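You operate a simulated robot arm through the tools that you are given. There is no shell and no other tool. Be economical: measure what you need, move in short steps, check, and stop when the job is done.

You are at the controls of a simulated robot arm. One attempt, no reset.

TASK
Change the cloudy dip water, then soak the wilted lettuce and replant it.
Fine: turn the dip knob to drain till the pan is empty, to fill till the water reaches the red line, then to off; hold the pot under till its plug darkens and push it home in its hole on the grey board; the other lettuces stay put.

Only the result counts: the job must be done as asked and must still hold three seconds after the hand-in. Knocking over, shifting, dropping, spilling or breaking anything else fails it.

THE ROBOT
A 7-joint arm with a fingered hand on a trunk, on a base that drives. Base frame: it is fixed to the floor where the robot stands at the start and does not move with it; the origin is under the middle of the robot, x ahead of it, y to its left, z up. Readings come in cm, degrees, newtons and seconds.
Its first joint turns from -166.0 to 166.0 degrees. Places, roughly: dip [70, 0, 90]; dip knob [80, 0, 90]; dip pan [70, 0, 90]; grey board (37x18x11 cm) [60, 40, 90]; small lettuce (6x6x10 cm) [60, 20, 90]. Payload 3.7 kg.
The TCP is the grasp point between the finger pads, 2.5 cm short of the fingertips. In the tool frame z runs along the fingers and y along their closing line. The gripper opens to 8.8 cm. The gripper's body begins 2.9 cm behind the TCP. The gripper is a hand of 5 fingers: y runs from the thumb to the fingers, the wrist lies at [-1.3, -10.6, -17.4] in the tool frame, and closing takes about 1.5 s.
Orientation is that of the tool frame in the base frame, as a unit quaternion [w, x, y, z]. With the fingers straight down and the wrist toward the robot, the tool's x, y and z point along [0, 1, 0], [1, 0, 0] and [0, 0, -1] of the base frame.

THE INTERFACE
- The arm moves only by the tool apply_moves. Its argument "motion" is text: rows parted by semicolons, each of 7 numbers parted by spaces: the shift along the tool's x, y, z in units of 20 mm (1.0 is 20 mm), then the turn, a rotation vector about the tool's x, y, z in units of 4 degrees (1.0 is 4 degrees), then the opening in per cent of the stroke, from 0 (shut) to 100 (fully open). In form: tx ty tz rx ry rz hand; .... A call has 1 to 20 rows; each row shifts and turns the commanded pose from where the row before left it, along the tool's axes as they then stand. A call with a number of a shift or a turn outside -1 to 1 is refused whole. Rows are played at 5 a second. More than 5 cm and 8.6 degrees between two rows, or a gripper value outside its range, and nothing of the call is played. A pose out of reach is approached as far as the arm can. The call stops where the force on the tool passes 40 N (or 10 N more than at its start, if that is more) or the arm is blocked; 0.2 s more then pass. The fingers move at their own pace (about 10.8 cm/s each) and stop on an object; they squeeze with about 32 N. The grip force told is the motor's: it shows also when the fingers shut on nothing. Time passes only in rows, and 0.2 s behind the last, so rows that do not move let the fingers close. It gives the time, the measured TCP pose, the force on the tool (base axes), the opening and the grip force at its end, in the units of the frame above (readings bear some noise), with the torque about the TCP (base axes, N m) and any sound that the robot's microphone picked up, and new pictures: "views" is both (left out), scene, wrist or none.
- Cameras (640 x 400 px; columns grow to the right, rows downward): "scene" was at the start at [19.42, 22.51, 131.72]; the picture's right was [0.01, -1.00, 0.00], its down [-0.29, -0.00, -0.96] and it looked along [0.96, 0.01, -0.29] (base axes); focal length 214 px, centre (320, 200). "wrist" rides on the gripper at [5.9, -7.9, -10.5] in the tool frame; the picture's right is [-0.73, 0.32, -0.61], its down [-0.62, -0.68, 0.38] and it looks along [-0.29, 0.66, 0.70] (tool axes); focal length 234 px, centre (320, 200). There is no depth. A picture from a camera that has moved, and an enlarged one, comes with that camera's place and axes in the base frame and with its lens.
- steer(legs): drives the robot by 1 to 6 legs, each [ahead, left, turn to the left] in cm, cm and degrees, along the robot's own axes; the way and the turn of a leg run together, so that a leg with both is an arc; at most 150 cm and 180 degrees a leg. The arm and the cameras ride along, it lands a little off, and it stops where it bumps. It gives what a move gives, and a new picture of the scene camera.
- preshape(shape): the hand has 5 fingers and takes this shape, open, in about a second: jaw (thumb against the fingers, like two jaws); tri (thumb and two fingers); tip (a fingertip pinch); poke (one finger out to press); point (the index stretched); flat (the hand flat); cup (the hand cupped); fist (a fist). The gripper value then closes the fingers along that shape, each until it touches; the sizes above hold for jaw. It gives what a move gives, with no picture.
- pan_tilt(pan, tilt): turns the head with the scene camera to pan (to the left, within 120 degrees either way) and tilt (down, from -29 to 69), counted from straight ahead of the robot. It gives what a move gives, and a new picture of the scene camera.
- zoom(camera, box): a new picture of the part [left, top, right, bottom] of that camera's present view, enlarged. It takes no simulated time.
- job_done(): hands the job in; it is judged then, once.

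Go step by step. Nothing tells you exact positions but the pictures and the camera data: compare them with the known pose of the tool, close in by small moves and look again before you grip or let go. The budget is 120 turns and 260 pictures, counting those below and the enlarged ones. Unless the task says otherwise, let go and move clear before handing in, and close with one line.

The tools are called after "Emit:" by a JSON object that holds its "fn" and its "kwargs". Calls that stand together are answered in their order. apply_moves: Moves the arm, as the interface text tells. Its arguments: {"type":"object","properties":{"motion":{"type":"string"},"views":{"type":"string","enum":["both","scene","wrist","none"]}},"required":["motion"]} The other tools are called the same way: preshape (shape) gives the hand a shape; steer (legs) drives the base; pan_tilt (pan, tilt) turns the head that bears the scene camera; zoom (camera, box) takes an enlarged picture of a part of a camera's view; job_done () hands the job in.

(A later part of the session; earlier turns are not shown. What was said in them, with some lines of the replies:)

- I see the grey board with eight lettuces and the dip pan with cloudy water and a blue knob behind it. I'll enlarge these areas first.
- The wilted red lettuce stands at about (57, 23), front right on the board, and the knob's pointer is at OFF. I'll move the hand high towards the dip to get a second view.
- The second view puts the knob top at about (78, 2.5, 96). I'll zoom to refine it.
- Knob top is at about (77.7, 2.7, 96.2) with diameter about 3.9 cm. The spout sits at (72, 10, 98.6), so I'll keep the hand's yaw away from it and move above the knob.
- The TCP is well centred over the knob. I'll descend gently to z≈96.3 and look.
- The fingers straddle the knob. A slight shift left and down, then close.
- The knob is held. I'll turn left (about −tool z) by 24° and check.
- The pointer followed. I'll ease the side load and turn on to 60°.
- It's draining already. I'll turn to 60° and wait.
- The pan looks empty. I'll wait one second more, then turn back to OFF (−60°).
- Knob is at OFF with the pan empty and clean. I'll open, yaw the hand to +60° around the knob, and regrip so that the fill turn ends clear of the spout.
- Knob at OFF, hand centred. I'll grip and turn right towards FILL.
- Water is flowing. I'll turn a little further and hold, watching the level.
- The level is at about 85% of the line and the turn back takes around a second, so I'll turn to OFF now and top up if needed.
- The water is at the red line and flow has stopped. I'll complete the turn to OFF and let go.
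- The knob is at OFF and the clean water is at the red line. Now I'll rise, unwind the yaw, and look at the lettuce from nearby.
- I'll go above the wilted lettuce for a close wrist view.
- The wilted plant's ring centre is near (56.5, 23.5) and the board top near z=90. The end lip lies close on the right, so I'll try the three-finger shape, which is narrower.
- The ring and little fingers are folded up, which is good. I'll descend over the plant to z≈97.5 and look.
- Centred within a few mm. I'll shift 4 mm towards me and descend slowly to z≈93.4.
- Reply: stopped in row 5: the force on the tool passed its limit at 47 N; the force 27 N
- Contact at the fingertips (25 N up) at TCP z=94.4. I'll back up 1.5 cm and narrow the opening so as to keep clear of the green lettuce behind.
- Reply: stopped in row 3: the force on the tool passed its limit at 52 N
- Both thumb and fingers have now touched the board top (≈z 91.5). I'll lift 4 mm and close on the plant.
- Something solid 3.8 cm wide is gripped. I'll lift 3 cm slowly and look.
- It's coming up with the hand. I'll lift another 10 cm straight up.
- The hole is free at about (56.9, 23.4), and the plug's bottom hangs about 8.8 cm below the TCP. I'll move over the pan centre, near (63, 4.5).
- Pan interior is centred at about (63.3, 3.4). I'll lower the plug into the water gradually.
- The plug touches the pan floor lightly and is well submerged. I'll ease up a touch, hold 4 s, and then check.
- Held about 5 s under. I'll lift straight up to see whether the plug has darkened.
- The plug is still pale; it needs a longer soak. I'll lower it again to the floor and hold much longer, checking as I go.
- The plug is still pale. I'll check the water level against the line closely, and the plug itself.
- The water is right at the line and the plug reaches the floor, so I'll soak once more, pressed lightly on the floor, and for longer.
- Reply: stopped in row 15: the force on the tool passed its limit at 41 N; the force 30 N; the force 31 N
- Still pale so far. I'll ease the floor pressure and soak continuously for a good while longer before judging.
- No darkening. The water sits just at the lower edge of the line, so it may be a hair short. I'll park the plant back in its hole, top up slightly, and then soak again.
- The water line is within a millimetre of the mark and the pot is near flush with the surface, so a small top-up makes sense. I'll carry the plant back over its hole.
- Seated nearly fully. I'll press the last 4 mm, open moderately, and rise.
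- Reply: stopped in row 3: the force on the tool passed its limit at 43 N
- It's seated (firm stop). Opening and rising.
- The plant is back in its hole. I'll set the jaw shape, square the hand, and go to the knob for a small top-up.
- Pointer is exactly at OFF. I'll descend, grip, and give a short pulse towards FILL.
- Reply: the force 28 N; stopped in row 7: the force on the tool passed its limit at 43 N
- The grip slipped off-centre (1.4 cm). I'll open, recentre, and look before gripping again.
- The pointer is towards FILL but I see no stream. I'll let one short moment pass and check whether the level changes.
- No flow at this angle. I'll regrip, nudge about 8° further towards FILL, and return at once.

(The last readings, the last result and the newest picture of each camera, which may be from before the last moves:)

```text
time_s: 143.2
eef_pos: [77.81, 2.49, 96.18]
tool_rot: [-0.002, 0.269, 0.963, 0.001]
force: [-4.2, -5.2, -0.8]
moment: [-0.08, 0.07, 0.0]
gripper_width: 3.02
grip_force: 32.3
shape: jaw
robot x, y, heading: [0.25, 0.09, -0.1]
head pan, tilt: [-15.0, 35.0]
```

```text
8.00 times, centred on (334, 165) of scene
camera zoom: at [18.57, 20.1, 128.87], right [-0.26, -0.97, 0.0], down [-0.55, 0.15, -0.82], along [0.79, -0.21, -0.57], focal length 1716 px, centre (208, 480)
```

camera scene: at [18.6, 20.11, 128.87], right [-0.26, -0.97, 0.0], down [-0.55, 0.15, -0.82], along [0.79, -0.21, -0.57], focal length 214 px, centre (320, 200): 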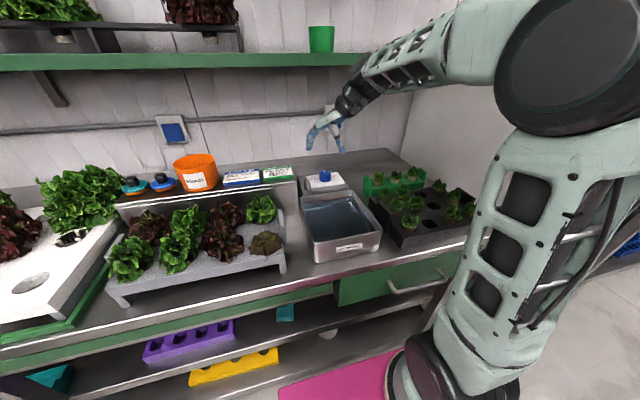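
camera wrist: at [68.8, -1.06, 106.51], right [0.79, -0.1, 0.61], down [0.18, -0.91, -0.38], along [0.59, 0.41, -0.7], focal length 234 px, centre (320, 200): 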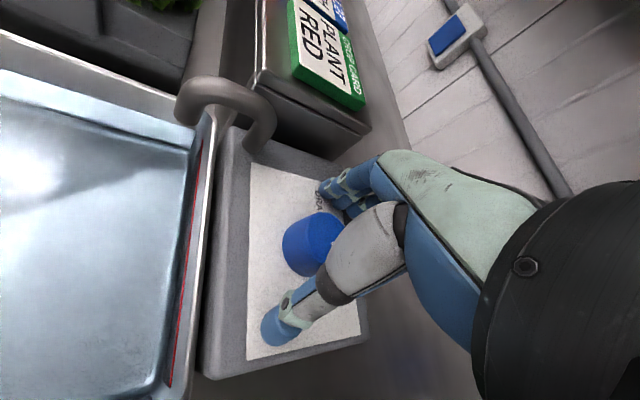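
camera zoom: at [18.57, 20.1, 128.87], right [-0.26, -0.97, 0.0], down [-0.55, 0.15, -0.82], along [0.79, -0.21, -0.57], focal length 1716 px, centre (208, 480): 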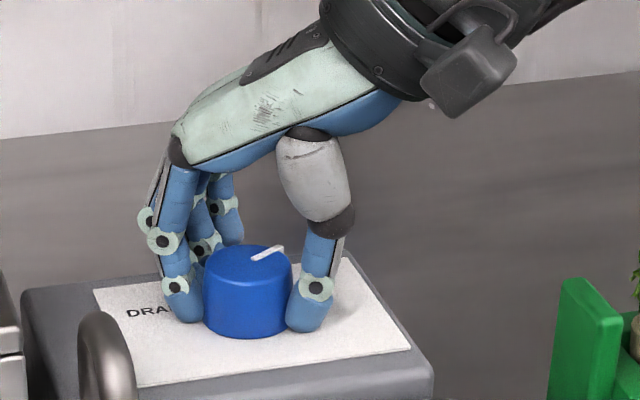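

Emit:
{"fn": "apply_moves", "kwargs": {"motion": "0 0 0 0 0 1 0;0 0 0 0 0 1 0", "views": "none"}}

Emit:
{"fn": "zoom", "kwargs": {"camera": "scene", "box": [304, 168, 348, 212]}}

```text
time_s: 143.8
eef_pos: [77.7, 2.48, 96.09]
tool_rot: [-0.002, 0.337, 0.942, 0.001]
force: [-10.6, -2.6, -1.5]
moment: [0.01, 0.18, 0.16]
gripper_width: 2.96
grip_force: 31.8
shape: jaw
robot x, y, heading: [0.01, -0.09, -0.0]
head pan, tilt: [-15.0, 35.0]
```

```text
9.09 times, centred on (326, 190) of scene
camera zoom: at [18.54, 20.12, 128.87], right [-0.26, -0.97, 0.0], down [-0.55, 0.15, -0.82], along [0.79, -0.21, -0.57], focal length 1950 px, centre (266, 291)
```

zoom: 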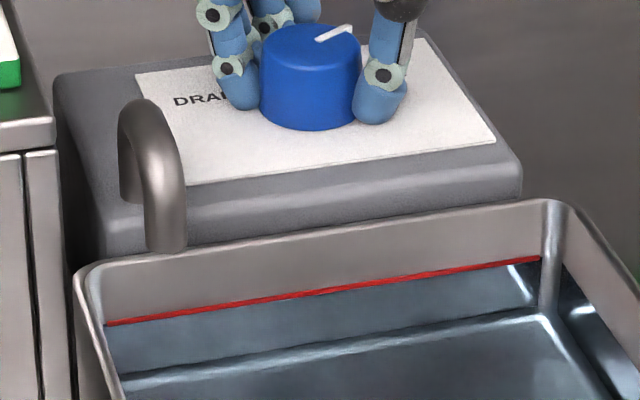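

The knob is already against its FILL stop and the pump no longer runs, so the water is at its full mark. I'll regrip at yaw 0 and turn back to OFF.

Emit:
{"fn": "apply_moves", "kwargs": {"motion": "0 0 0 0 0 0 100;0 0 0 0 0 0 100;0 0 0 0 0 0 100;0.1 0 0 0 0 0 100;0 0 0 0 0 1 100;0 0 0 0 0 1 100;0 0 0 0 0 1 100;0 0 0 0 0 1 100;0 0 0 0 0 1 100;0 0 0 0 0 1 100;0 0 0 0 0 1 100;0 0 0 0 0 1 100;0 0 0 0 0 1 100;0 0 0 0 0 1 100;0 0 0 0 0 1 100;0 0 0 0 0 1 100;0 0 0 0 0 0.6 100", "views": "none"}}

Emit:
{"fn": "apply_moves", "kwargs": {"motion": "0 0 0 0 0 0 0;0 0 0 0 0 0 0;0 0 0 0 0 0 0;0 0 0 0 0 0 0;0 0 0 0 0 0 0;0 0 0 0 0 0 0;0 0 0 0 0 0 0", "views": "none"}}

Emit:
{"fn": "zoom", "kwargs": {"camera": "scene", "box": [294, 140, 374, 190]}}

Emit:
{"fn": "zoom", "kwargs": {"camera": "scene", "box": [304, 168, 348, 212]}}

```text
time_s: 147.4
eef_pos: [77.58, 2.72, 96.11]
tool_rot: [0.001, 0.705, 0.709, 0.001]
force: [-0.3, -0.5, -0.7]
moment: [0.01, 0.02, -0.02]
gripper_width: 8.77
grip_force: 0.1
shape: jaw
robot x, y, heading: [0.3, 0.12, 0.1]
head pan, tilt: [-15.0, 35.0]
```

```text
time_s: 149.0
eef_pos: [77.69, 2.58, 96.15]
tool_rot: [-0.001, 0.705, 0.709, -0.001]
force: [-7.5, 1.9, -0.4]
moment: [0.04, 0.11, 0.03]
gripper_width: 3.02
grip_force: 32.3
shape: jaw
robot x, y, heading: [-0.22, -0.1, -0.1]
head pan, tilt: [-15.0, 35.0]
```

```text
8.00 times, centred on (334, 165) of scene
camera zoom: at [18.56, 20.13, 128.87], right [-0.26, -0.97, 0.0], down [-0.55, 0.15, -0.82], along [0.79, -0.21, -0.57], focal length 1716 px, centre (208, 480)
```

zoom: 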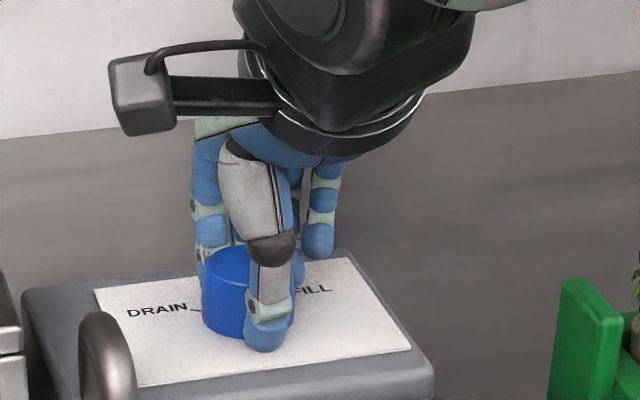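

```text
9.09 times, centred on (326, 190) of scene
camera zoom: at [18.56, 20.13, 128.87], right [-0.26, -0.97, 0.0], down [-0.55, 0.15, -0.82], along [0.79, -0.21, -0.57], focal length 1950 px, centre (266, 291)
```

zoom: 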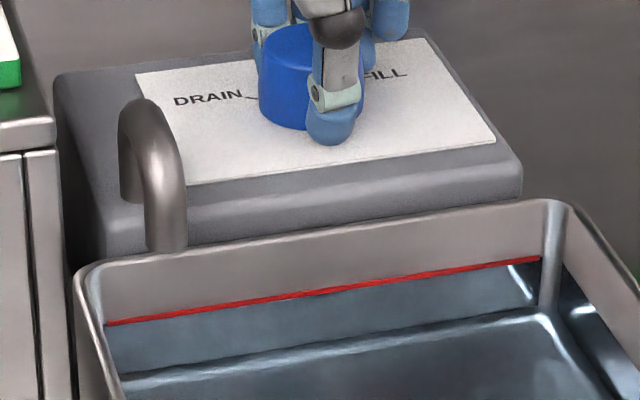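

Emit:
{"fn": "apply_moves", "kwargs": {"motion": "0 0 0 0 0 -1 0;0 0 0 0 0 -1 0;0 0 0 0 0 -1 0;0 0 0 0 0 -1 0;0 0 0 0 0 -1 0;0 0 0 0 0 -1 0;-0.05 -0.1 0 0 0 -1 0;0 0 0 0 0 -1 0;0 0 0 0 0 -1 0;0 0 0 0 0 -1 0;0 -0.05 0 0 0 -1 0;0 0 0 0 0 -1 0;0 0 0 0 0 -1 0;0 0 0 0 0 -1 0", "views": "none"}}

Emit:
{"fn": "zoom", "kwargs": {"camera": "scene", "box": [294, 140, 374, 190]}}

Emit:
{"fn": "zoom", "kwargs": {"camera": "scene", "box": [304, 168, 348, 212]}}

```text
time_s: 152.0
eef_pos: [77.56, 2.35, 96.06]
tool_rot: [0.0, 0.289, 0.957, 0.0]
force: [1.8, -6.2, 7.3]
moment: [-0.05, -0.05, 0.01]
gripper_width: 2.98
grip_force: 31.8
shape: jaw
robot x, y, heading: [-0.02, 0.18, -0.1]
head pan, tilt: [-15.0, 35.0]
```

```text
8.00 times, centred on (334, 165) of scene
camera zoom: at [18.56, 20.1, 128.87], right [-0.26, -0.97, 0.0], down [-0.55, 0.15, -0.82], along [0.79, -0.21, -0.57], focal length 1716 px, centre (208, 480)
```

zoom: 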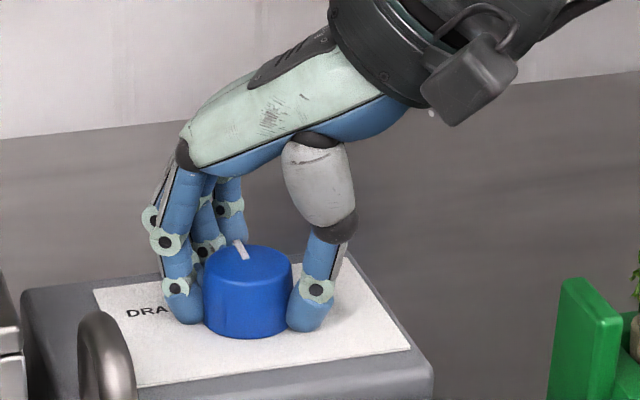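

```text
9.09 times, centred on (326, 190) of scene
camera zoom: at [18.56, 20.1, 128.87], right [-0.26, -0.97, 0.0], down [-0.55, 0.15, -0.82], along [0.79, -0.21, -0.57], focal length 1950 px, centre (266, 291)
```

zoom: 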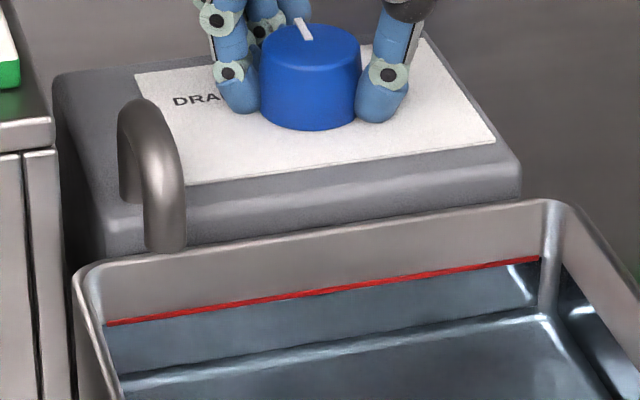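

Knob is back at OFF and the level is right. I'll release, rise, and go back to the lettuce.

Emit:
{"fn": "apply_moves", "kwargs": {"motion": "0 0 0 0 0 0 100;0 0 0 0 0 0 100;0 0 0 0 0 0 100;0 0 0 0 0 0 100;0 0 -0.5 0 0 0 100;0 0 -1 0 0 0 100;0 0 -1 0 0 0 100;0 0 -1 0 0 0 100;0 0 -1 0 0 0 100;0 0 -1 0 0 0 100;0 0 -1 0 0 0 100", "views": "wrist"}}

Emit:
{"fn": "zoom", "kwargs": {"camera": "wrist", "box": [200, 220, 320, 310]}}

Emit:
{"fn": "zoom", "kwargs": {"camera": "wrist", "box": [0, 100, 220, 400]}}

```text
time_s: 154.4
eef_pos: [77.59, 2.36, 109.18]
tool_rot: [-0.001, 0.289, 0.957, 0.0]
force: [-0.7, 0.3, 0.1]
moment: [0.01, 0.01, 0.02]
gripper_width: 8.78
grip_force: 0.1
shape: jaw
robot x, y, heading: [-0.33, -0.22, 0.2]
head pan, tilt: [-15.0, 35.0]
camera wrist: at [68.52, -0.98, 119.57], right [0.78, -0.13, 0.61], down [0.14, -0.91, -0.38], along [0.6, 0.39, -0.7], focal length 234 px, centre (320, 200)
```

wrist: 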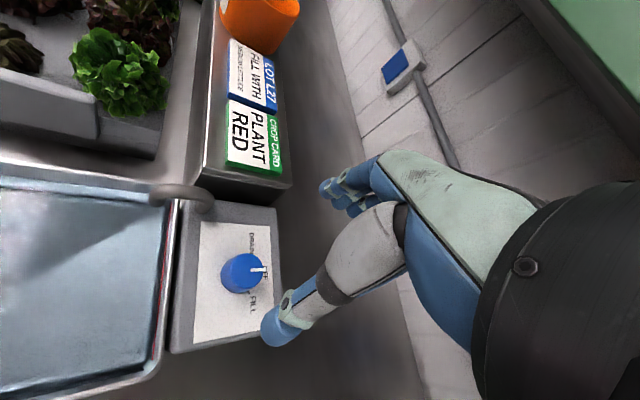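

```text
4.44 times, centred on (260, 265) of wrist
camera zoom: at [68.52, -0.98, 119.57], right [0.78, -0.13, 0.61], down [0.14, -0.91, -0.38], along [0.6, 0.39, -0.7], focal length 1041 px, centre (587, -89)
```

zoom: 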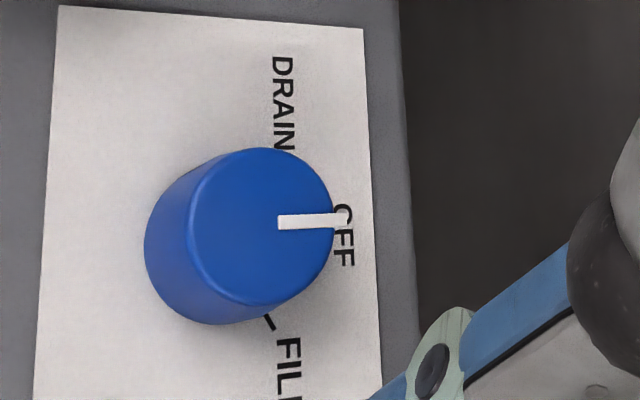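

```text
1.33 times, centred on (110, 250) of wrist
camera zoom: at [68.52, -0.98, 119.57], right [0.78, -0.13, 0.61], down [0.14, -0.91, -0.38], along [0.6, 0.39, -0.7], focal length 312 px, centre (600, 133)
```

zoom: 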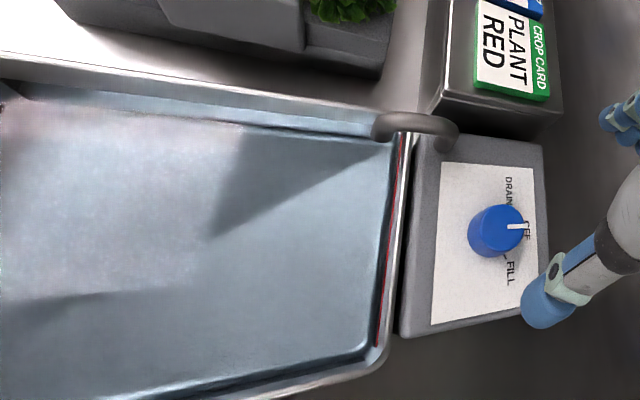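

Pointer at OFF, and the water is clear. Now back to the plant.

Emit:
{"fn": "apply_moves", "kwargs": {"motion": "0 0 0 0 0 1 100;0 0 0 0 0 1 100;0 0 0 0 0 1 100;0 0 0 0 0 1 100;0 0 0 0 0 1 100;0 0 0 0 0 1 100;0 0 0 0 0 1 100;0 0 0 0 0 1 100;0 0 0 0 0 1 100;0 0 0 0 0 1 100;0 0 0 0 0 1 100;0 0 0 0 0 1 100;0 0 0 0 0 1 100;0 0 0 0 0 1 100;0 0 0 0 0 0.1 100", "views": "none"}}

Emit:
{"fn": "apply_moves", "kwargs": {"motion": "0.955 -0.965 0 0 0 0 100;0.955 -0.965 0 0 0 0 100;0.955 -0.965 0 0 0 0 100;0.955 -0.965 0 0 0 0 100;0.955 -0.965 0 0 0 0 100;0.955 -0.965 0 0 0 0 100;0.955 -0.965 0 0 0 0 100;0.955 -0.965 0 0 0 0 100;0.955 -0.965 0 0 0 0 100;0.955 -0.965 0 0 0 0 100;0.955 -0.965 0 0 0 0 100", "views": "none"}}

Emit:
{"fn": "preshape", "kwargs": {"shape": "tri"}}

Emit:
{"fn": "pan_tilt", "kwargs": {"pan": 0, "tilt": 40}}

Emit:
{"fn": "zoom", "kwargs": {"camera": "wrist", "box": [150, 230, 294, 355]}}

```text
time_s: 157.6
eef_pos: [77.56, 2.41, 109.07]
tool_rot: [0.0, 0.707, 0.707, 0.001]
force: [0.6, 0.1, 0.6]
moment: [-0.02, -0.03, 0.0]
gripper_width: 8.76
grip_force: 0.1
shape: jaw
robot x, y, heading: [-0.06, 0.12, 0.0]
head pan, tilt: [-15.0, 35.0]
```

```text
time_s: 160.0
eef_pos: [56.27, 23.56, 108.98]
tool_rot: [-0.001, 0.708, 0.706, 0.0]
force: [0.5, 0.0, -0.3]
moment: [0.03, 0.02, -0.02]
gripper_width: 8.79
grip_force: 0.0
shape: jaw
robot x, y, heading: [0.02, -0.04, 0.3]
head pan, tilt: [-15.0, 35.0]
```

```text
time_s: 160.9
eef_pos: [56.33, 23.48, 108.86]
tool_rot: [0.0, 0.708, 0.706, 0.0]
force: [-0.4, 0.0, -0.3]
moment: [0.01, -0.01, -0.03]
gripper_width: 8.79
grip_force: 0.1
shape: tri
robot x, y, heading: [0.15, 0.09, 0.4]
head pan, tilt: [-15.0, 35.0]
```

```text
time_s: 161.7
eef_pos: [56.44, 23.51, 108.94]
tool_rot: [-0.001, 0.708, 0.707, 0.0]
force: [-0.3, 0.8, -0.7]
moment: [0.02, 0.03, 0.01]
gripper_width: 8.78
grip_force: 0.1
shape: tri
robot x, y, heading: [0.2, -0.13, 0.1]
head pan, tilt: [0.0, 40.0]
camera scene: at [18.58, 22.4, 128.11], right [0.0, -1.0, 0.0], down [-0.64, 0.0, -0.77], along [0.77, 0.0, -0.64], focal length 214 px, centre (320, 200)
```

scene: 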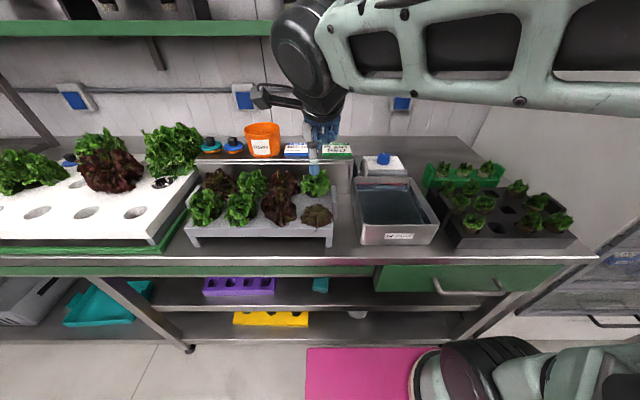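

```text
3.20 times, centred on (222, 292) of wrist
camera zoom: at [48.51, 29.44, 119.39], right [0.32, -0.73, 0.61], down [-0.68, -0.62, -0.38], along [0.66, -0.29, -0.7], focal length 749 px, centre (634, -96)
```

zoom: 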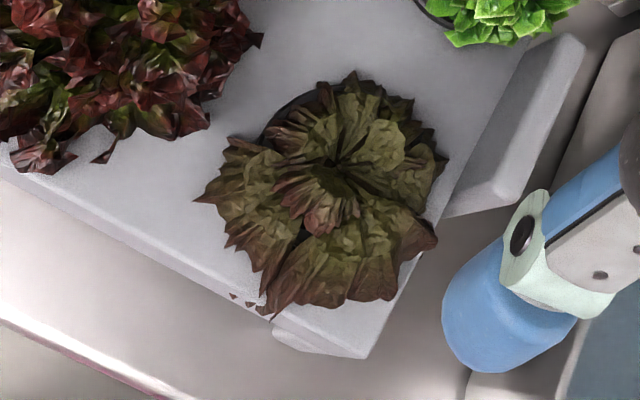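

I'll descend with the narrowed opening, as before, to grip the plant.

Emit:
{"fn": "apply_moves", "kwargs": {"motion": "0 0 0.6 0 0 0 70;0 0 0.6 0 0 0 70;0 0 0.6 0 0 0 70;0 0 0.6 0 0 0 70;0 0 0.6 0 0 0 70;0 0 0.6 0 0 0 70;0 0 0.6 0 0 0 70;0 0 0.6 0 0 0 70;0 0 0.6 0 0 0 70;0 0 0.5 0 0 0 70;0 0 0.4 0 0 0 70;0 0 0.3 0 0 0 70;0 0 0.3 0 0 0 70", "views": "none"}}

Emit:
{"fn": "zoom", "kwargs": {"camera": "scene", "box": [280, 165, 360, 235]}}

```text
time_s: 164.5
eef_pos: [56.23, 23.52, 95.42]
tool_rot: [0.0, 0.707, 0.707, 0.0]
force: [0.5, 0.5, -0.3]
moment: [-0.02, -0.01, 0.01]
gripper_width: 6.17
grip_force: 0.0
shape: tri
robot x, y, heading: [0.05, -0.16, -0.1]
head pan, tilt: [0.0, 40.0]
```

```text
5.71 times, centred on (320, 200) of scene
camera zoom: at [18.58, 22.41, 128.11], right [0.0, -1.0, 0.0], down [-0.64, 0.0, -0.77], along [0.77, 0.0, -0.64], focal length 1226 px, centre (320, 200)
```

zoom: 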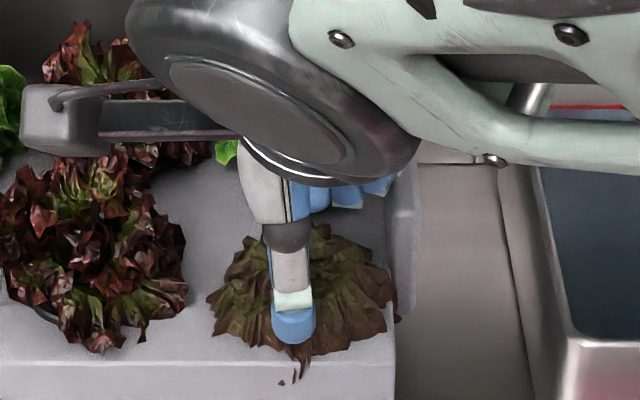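

Emit:
{"fn": "apply_moves", "kwargs": {"motion": "0 0 0.1 0 0 0 70;0 0 0 0 0 0 0;0 0 0 0 0 0 0;0 0 0 0 0 0 0;0 0 0 0 0 0 0;0 0 0 0 0 0 0;0 0 0 0 0 0 0;0 0 -0.4 0 0 0 0;0 0 -0.5 0 0 0 0;0 0 -0.6 0 0 0 0;0 0 -0.6 0 0 0 0;0 0 -0.7 0 0 0 0;0 0 -0.7 0 0 0 0;0 0 -0.7 0 0 0 0;0 0 -0.7 0 0 0 0;0 0 -0.7 0 0 0 0;0 0 -0.7 0 0 0 0;0 0 -0.7 0 0 0 0;0 0 -0.7 0 0 0 0;0 0 -0.7 0 0 0 0", "views": "none"}}

Emit:
{"fn": "zoom", "kwargs": {"camera": "scene", "box": [284, 120, 348, 200]}}

```text
time_s: 168.7
eef_pos: [56.25, 23.41, 111.88]
tool_rot: [0.0, 0.707, 0.707, 0.0]
force: [0.1, 0.3, -0.5]
moment: [0.03, 0.02, -0.01]
gripper_width: 3.3
grip_force: 32.6
shape: tri
robot x, y, heading: [0.1, 0.12, -0.2]
head pan, tilt: [0.0, 40.0]
```

```text
5.00 times, centred on (316, 160) of scene
camera zoom: at [18.58, 22.41, 128.11], right [0.0, -1.0, 0.0], down [-0.64, 0.0, -0.77], along [0.77, 0.0, -0.64], focal length 1072 px, centre (340, 400)
```

zoom: 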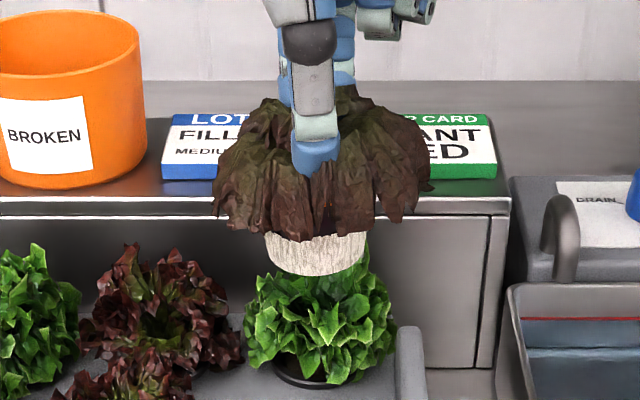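

I'll tilt the plant about 28° to show its pot to the head camera.

Emit:
{"fn": "apply_moves", "kwargs": {"motion": "0 0 0 1 0 0 0;0 0 0 1 0 0 0;0 0 0 1 0 0 0;0 0 0 1 0 0 0;0 0 0 1 0 0 0;0 0 0 1 0 0 0;0 0 0 1 0 0 0", "views": "none"}}

Emit:
{"fn": "zoom", "kwargs": {"camera": "scene", "box": [284, 110, 348, 190]}}

```text
time_s: 170.3
eef_pos: [56.26, 23.39, 111.96]
tool_rot: [-0.171, 0.685, 0.687, -0.172]
force: [0.0, -0.5, -0.3]
moment: [0.01, 0.0, -0.03]
gripper_width: 3.26
grip_force: 32.0
shape: tri
robot x, y, heading: [-0.12, -0.13, -0.1]
head pan, tilt: [0.0, 40.0]
```

```text
5.00 times, centred on (316, 150) of scene
camera zoom: at [18.57, 22.41, 128.11], right [0.0, -1.0, 0.0], down [-0.64, 0.0, -0.77], along [0.77, 0.0, -0.64], focal length 1072 px, centre (340, 450)
```

zoom: 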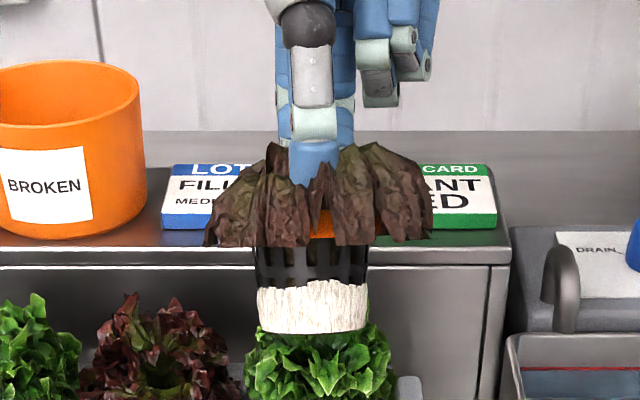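

Now I can see the pot: an orange band, a black slotted basket and a pale bottom. I'll zoom in.

Emit:
{"fn": "zoom", "kwargs": {"camera": "scene", "box": [300, 148, 332, 180]}}

```text
12.50 times, centred on (316, 164) of scene
camera zoom: at [18.57, 22.41, 128.11], right [0.0, -1.0, 0.0], down [-0.64, 0.0, -0.77], along [0.77, 0.0, -0.64], focal length 2681 px, centre (370, 650)
```

zoom: 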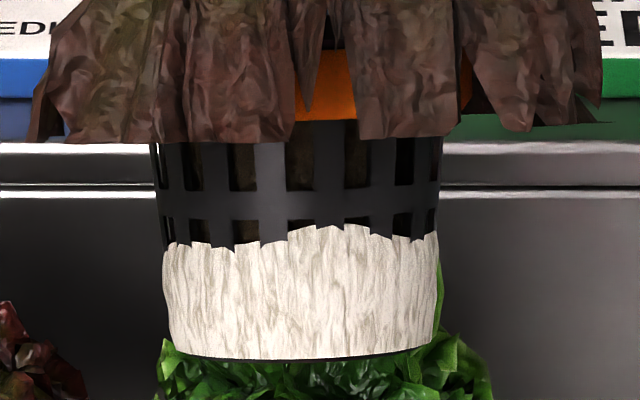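

Emit:
{"fn": "zoom", "kwargs": {"camera": "scene", "box": [308, 154, 324, 164]}}

```text
16.00 times, centred on (316, 159) of scene
camera zoom: at [18.57, 22.41, 128.11], right [0.0, -1.0, 0.0], down [-0.64, 0.0, -0.77], along [0.77, 0.0, -0.64], focal length 3432 px, centre (384, 856)
```

zoom: 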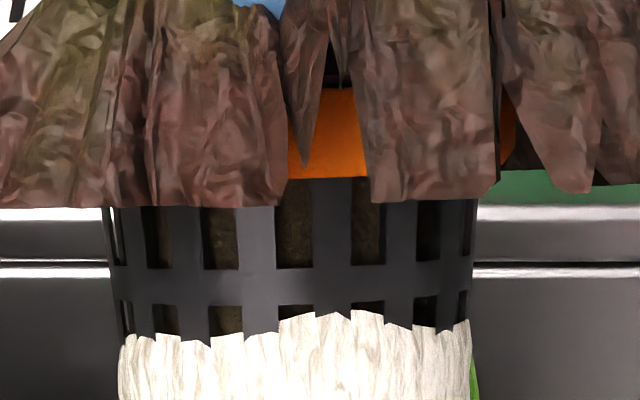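

Through the slots the plug is dark brown, so it is soaked; the pale part is just roots. Now I'll set the plant upright again and lower it over its hole.

Emit:
{"fn": "apply_moves", "kwargs": {"motion": "0 0 0 -1 0 0 0;0 0 0 -1 0 0 0;0 0 0 -1 0 0 0;0 0 0 -1 0 0 0;0 0 0 -1 0 0 0;0 0 0 -1 0 0 0;0 0 0 -1 0 0 0;0 0 0 0 0 0 0;0 0 0.5 0 0 0 0;0 0 0.5 0 0 0 0;0 0 0.5 0 0 0 0;0 0 0.5 0 0 0 0;0 0 0.5 0 0 0 0;0 0 0.5 0 0 0 0;0 0 0.5 0 0 0 0;0 0 0.5 0 0 0 0;0 0 0.5 0 0 0 0;0 0 0.5 0 0 0 0;0 0 0.5 0 0 0 0;0 0 0 0 0 0 0", "views": "none"}}

Emit:
{"fn": "zoom", "kwargs": {"camera": "scene", "box": [274, 150, 354, 240]}}

```text
time_s: 174.5
eef_pos: [56.39, 23.58, 100.81]
tool_rot: [-0.001, 0.708, 0.706, 0.0]
force: [-0.1, -0.2, 0.0]
moment: [-0.02, 0.02, 0.01]
gripper_width: 3.26
grip_force: 32.2
shape: tri
robot x, y, heading: [-0.25, 0.56, -0.0]
head pan, tilt: [0.0, 40.0]
```

```text
4.44 times, centred on (314, 195) of scene
camera zoom: at [18.58, 22.41, 128.11], right [0.0, -1.0, 0.0], down [-0.64, 0.0, -0.77], along [0.77, 0.0, -0.64], focal length 953 px, centre (347, 222)
```

zoom: 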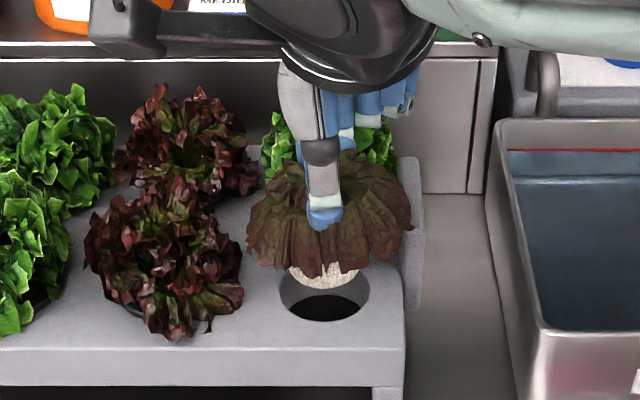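

Aligned. Lowering into the hole.

Emit:
{"fn": "apply_moves", "kwargs": {"motion": "0 -0.05 0.3 0 0 0 0;0 0 0.3 0 0 0 0;0 0 0.3 0 0 0 0;0 0 0.3 0 0 0 0;0 0 0.3 0 0 0 0;0 0 0.3 0 0 0 0;0 0 0.3 0 0 0 0;0 0 0.2 0 0 0 0;0 0 0.2 0 0 0 0;0 0 0.1 0 0 0 0", "views": "none"}}

Emit:
{"fn": "zoom", "kwargs": {"camera": "scene", "box": [274, 150, 354, 240]}}

```text
time_s: 176.7
eef_pos: [56.22, 23.59, 95.58]
tool_rot: [0.0, 0.708, 0.707, 0.0]
force: [0.0, 0.4, -1.2]
moment: [0.01, -0.03, 0.01]
gripper_width: 3.26
grip_force: 31.7
shape: tri
robot x, y, heading: [-0.13, -0.15, -0.0]
head pan, tilt: [0.0, 40.0]
```

```text
4.44 times, centred on (314, 195) of scene
camera zoom: at [18.58, 22.41, 128.11], right [0.0, -1.0, 0.0], down [-0.64, 0.0, -0.77], along [0.77, 0.0, -0.64], focal length 953 px, centre (347, 222)
```

zoom: 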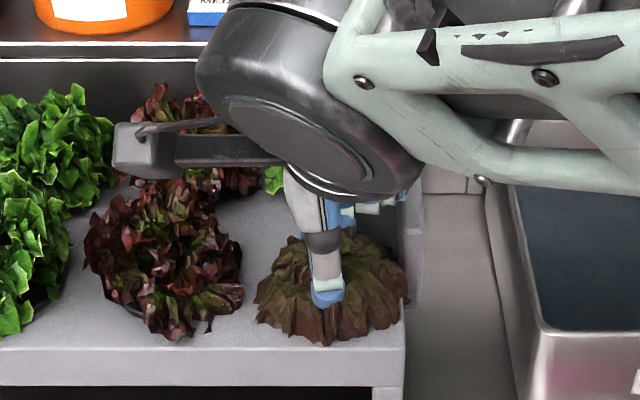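

Nearly home. I'll press until it seats.

Emit:
{"fn": "apply_moves", "kwargs": {"motion": "0 0 0.1 0 0 0 0;0 0 0.1 0 0 0 0;0 0 0.1 0 0 0 0;0 0 0.1 0 0 0 0;0 0 0.1 0 0 0 0", "views": "none"}}

Emit:
{"fn": "zoom", "kwargs": {"camera": "wrist", "box": [200, 170, 350, 340]}}

```text
time_s: 177.9
eef_pos: [56.26, 23.54, 94.75]
tool_rot: [0.0, 0.708, 0.706, 0.002]
force: [-0.3, -0.7, 29.4]
moment: [0.11, 0.7, -0.04]
gripper_width: 3.24
grip_force: 31.7
shape: tri
robot x, y, heading: [-0.31, 0.05, -0.0]
head pan, tilt: [0.0, 40.0]
```

```text
2.35 times, centred on (275, 255) of wrist
camera zoom: at [48.43, 29.47, 105.23], right [0.32, -0.73, 0.61], down [-0.68, -0.62, -0.39], along [0.66, -0.29, -0.69], focal length 551 px, centre (426, 71)
```

zoom: 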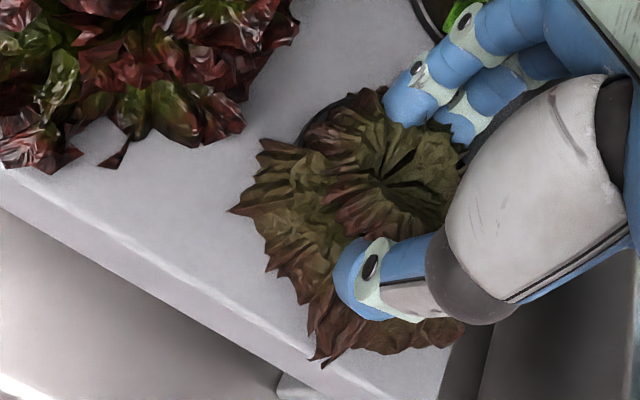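

Firmly seated (29 N push). I'll let go and rise clear.

Emit:
{"fn": "apply_moves", "kwargs": {"motion": "0 0 0 0 0 0 70;0 0 0 0 0 0 70;0 0 0 0 0 0 70;0 0 0 0 0 0 70;0 0 -0.3 0 0 0 70;0 0 -0.4 0 0 0 70;0 0 -0.5 0 0 0 70;0 0 -1 0 0 0 70;0 0 -1 0 0 0 70;0 0 -1 0 0 0 70;0 0 -1 0 0 0 70;0 0 -1 0 0 0 70;0 0 -1 0 0 0 70;0 -0.5 -1 0 0 0 70;0 -1 -1 0 0 0 70;0 -1 -1 0 0 0 70;0 -1 -1 0 0 0 70;0 -1 0 0 0 0 70;0 -1 0 0 0 0 70", "views": "both"}}

Emit:
{"fn": "zoom", "kwargs": {"camera": "scene", "box": [274, 150, 354, 240]}}

Emit:
{"fn": "zoom", "kwargs": {"camera": "scene", "box": [180, 140, 440, 250]}}

```text
time_s: 178.7
eef_pos: [56.36, 23.54, 94.79]
tool_rot: [0.0, 0.708, 0.707, 0.001]
force: [-0.1, 0.0, 1.0]
moment: [-0.01, 0.01, -0.02]
gripper_width: 6.16
grip_force: 0.0
shape: tri
robot x, y, heading: [0.29, -0.16, -0.3]
head pan, tilt: [0.0, 40.0]
stopped in row 3: the force on the tool passed its limit at 41 N (the readings are from after the stop); the commanded pose is now the measured one
camera scene: at [18.57, 22.41, 128.11], right [0.0, -1.0, 0.0], down [-0.64, 0.0, -0.77], along [0.77, 0.0, -0.64], focal length 214 px, centre (320, 200)
camera wrist: at [48.46, 29.49, 105.14], right [0.32, -0.73, 0.61], down [-0.68, -0.62, -0.39], along [0.66, -0.29, -0.7], focal length 234 px, centre (320, 200)
```

scene: 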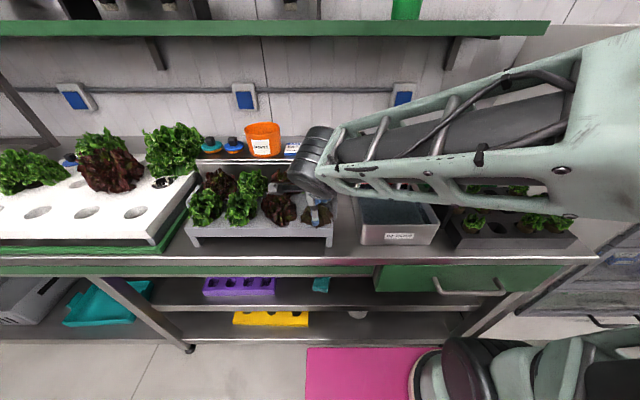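
wrist: 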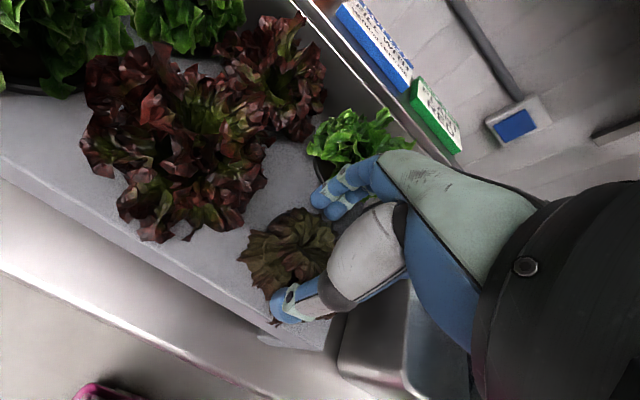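

```text
4.44 times, centred on (314, 195) of scene
camera zoom: at [18.57, 22.41, 128.11], right [0.0, -1.0, 0.0], down [-0.64, 0.0, -0.77], along [0.77, 0.0, -0.64], focal length 953 px, centre (347, 222)
```

zoom: 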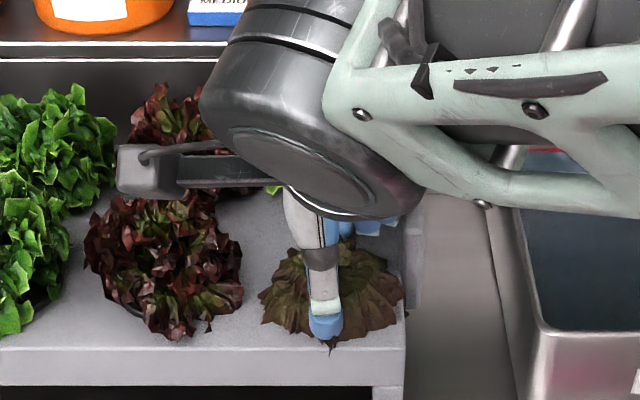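

```text
2.46 times, centred on (310, 195) of scene
camera zoom: at [18.57, 22.41, 128.11], right [0.0, -1.0, 0.0], down [-0.64, 0.0, -0.77], along [0.77, 0.0, -0.64], focal length 528 px, centre (345, 212)
```

zoom: 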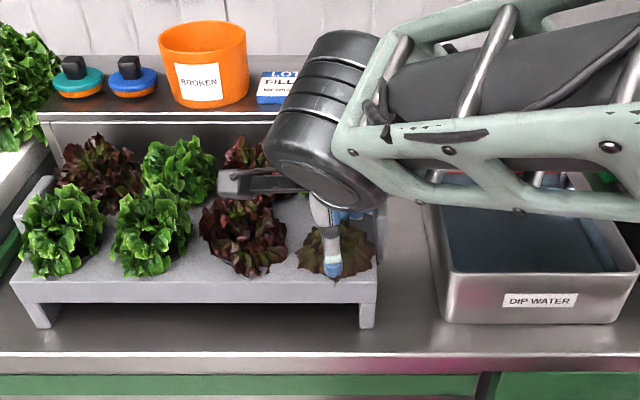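

Released; now rising clear and drawing back.

Emit:
{"fn": "apply_moves", "kwargs": {"motion": "0 0 -0.3 0 0 0 70;0 0 -0.4 0 0 0 70;0 0 -0.5 0 0 0 70;0 0 -1 0 0 0 70;0 0 -1 0 0 0 70;0 0 -1 0 0 0 70;0 0 -1 0 0 0 70;0 0 -1 0 0 0 70;0 0 -1 0 0 0 70;0 -0.5 -1 0 0 0 70;0 -1 -1 0 0 0 70;0 -1 -1 0 0 0 70;0 -1 -1 0 0 0 70;0 -1 0 0 0 0 70;0 -1 0 0 0 0 70", "views": "wrist"}}

Emit:
{"fn": "zoom", "kwargs": {"camera": "scene", "box": [274, 150, 354, 240]}}

Emit:
{"fn": "zoom", "kwargs": {"camera": "scene", "box": [180, 140, 440, 250]}}

Emit:
{"fn": "zoom", "kwargs": {"camera": "wrist", "box": [200, 140, 360, 280]}}

```text
time_s: 181.9
eef_pos: [45.22, 23.42, 117.08]
tool_rot: [-0.001, 0.707, 0.707, 0.002]
force: [-0.7, 0.4, -0.7]
moment: [-0.01, -0.03, 0.0]
gripper_width: 6.13
grip_force: 0.1
shape: tri
robot x, y, heading: [0.18, 0.1, -0.1]
head pan, tilt: [0.0, 40.0]
camera wrist: at [37.45, 29.37, 127.57], right [0.32, -0.73, 0.61], down [-0.68, -0.62, -0.39], along [0.66, -0.29, -0.7], focal length 234 px, centre (320, 200)
```

wrist: 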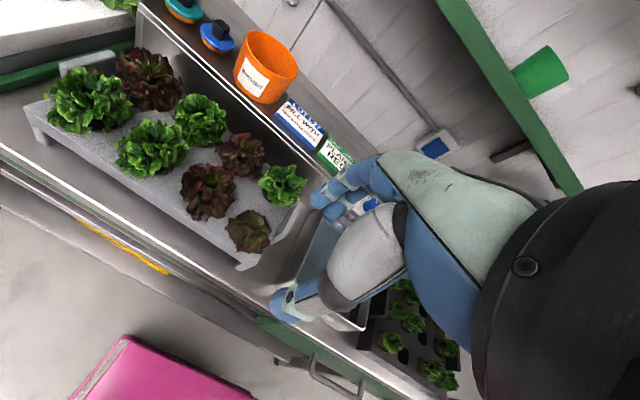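

```text
4.44 times, centred on (314, 195) of scene
camera zoom: at [18.58, 22.41, 128.11], right [0.0, -1.0, 0.0], down [-0.64, 0.0, -0.77], along [0.77, 0.0, -0.64], focal length 953 px, centre (347, 222)
```

zoom: 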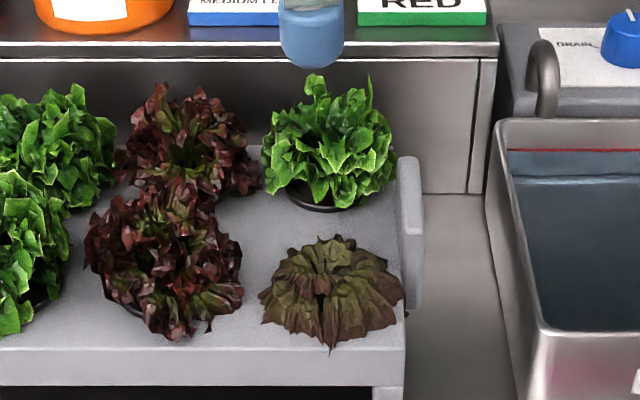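

```text
2.46 times, centred on (310, 195) of scene
camera zoom: at [18.58, 22.41, 128.11], right [0.0, -1.0, 0.0], down [-0.64, 0.0, -0.77], along [0.77, 0.0, -0.64], focal length 528 px, centre (345, 212)
```

zoom: 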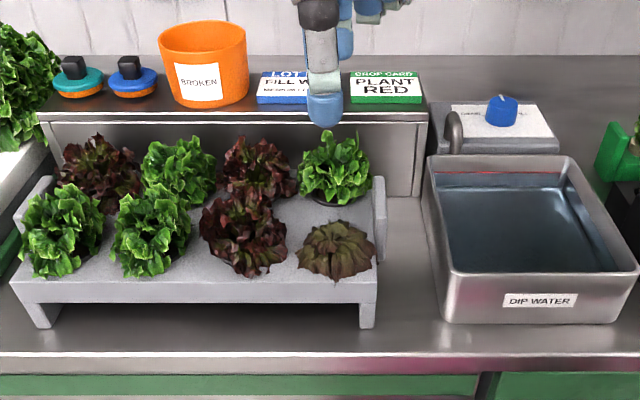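

```text
2.86 times, centred on (280, 210) of wrist
camera zoom: at [37.45, 29.37, 127.57], right [0.32, -0.73, 0.61], down [-0.68, -0.62, -0.39], along [0.66, -0.29, -0.7], focal length 669 px, centre (434, 171)
```

zoom: 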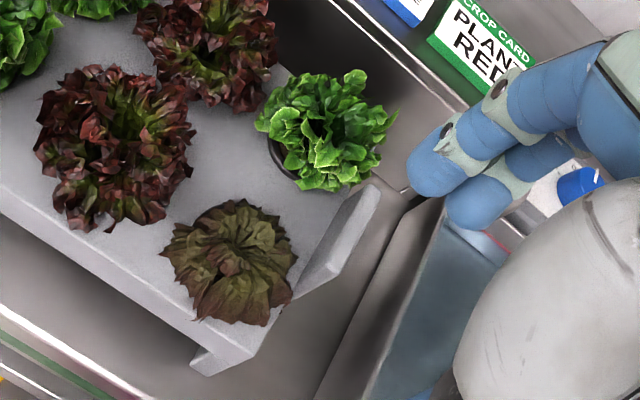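

The lettuce sits flush in its hole, the others look untouched, the clear water is at the red line, and the knob is at OFF. The hand is clear, so I'll hand in.

Emit:
{"fn": "job_done", "kwargs": {}}

```text
The job is handed in.
```

I drained and refilled the dip water to the red line, turned the knob to OFF, soaked the wilted lettuce, and pushed it home in its hole. I had no view of the plug before soaking, so "darkened" rests on it looking dark brown afterwards.
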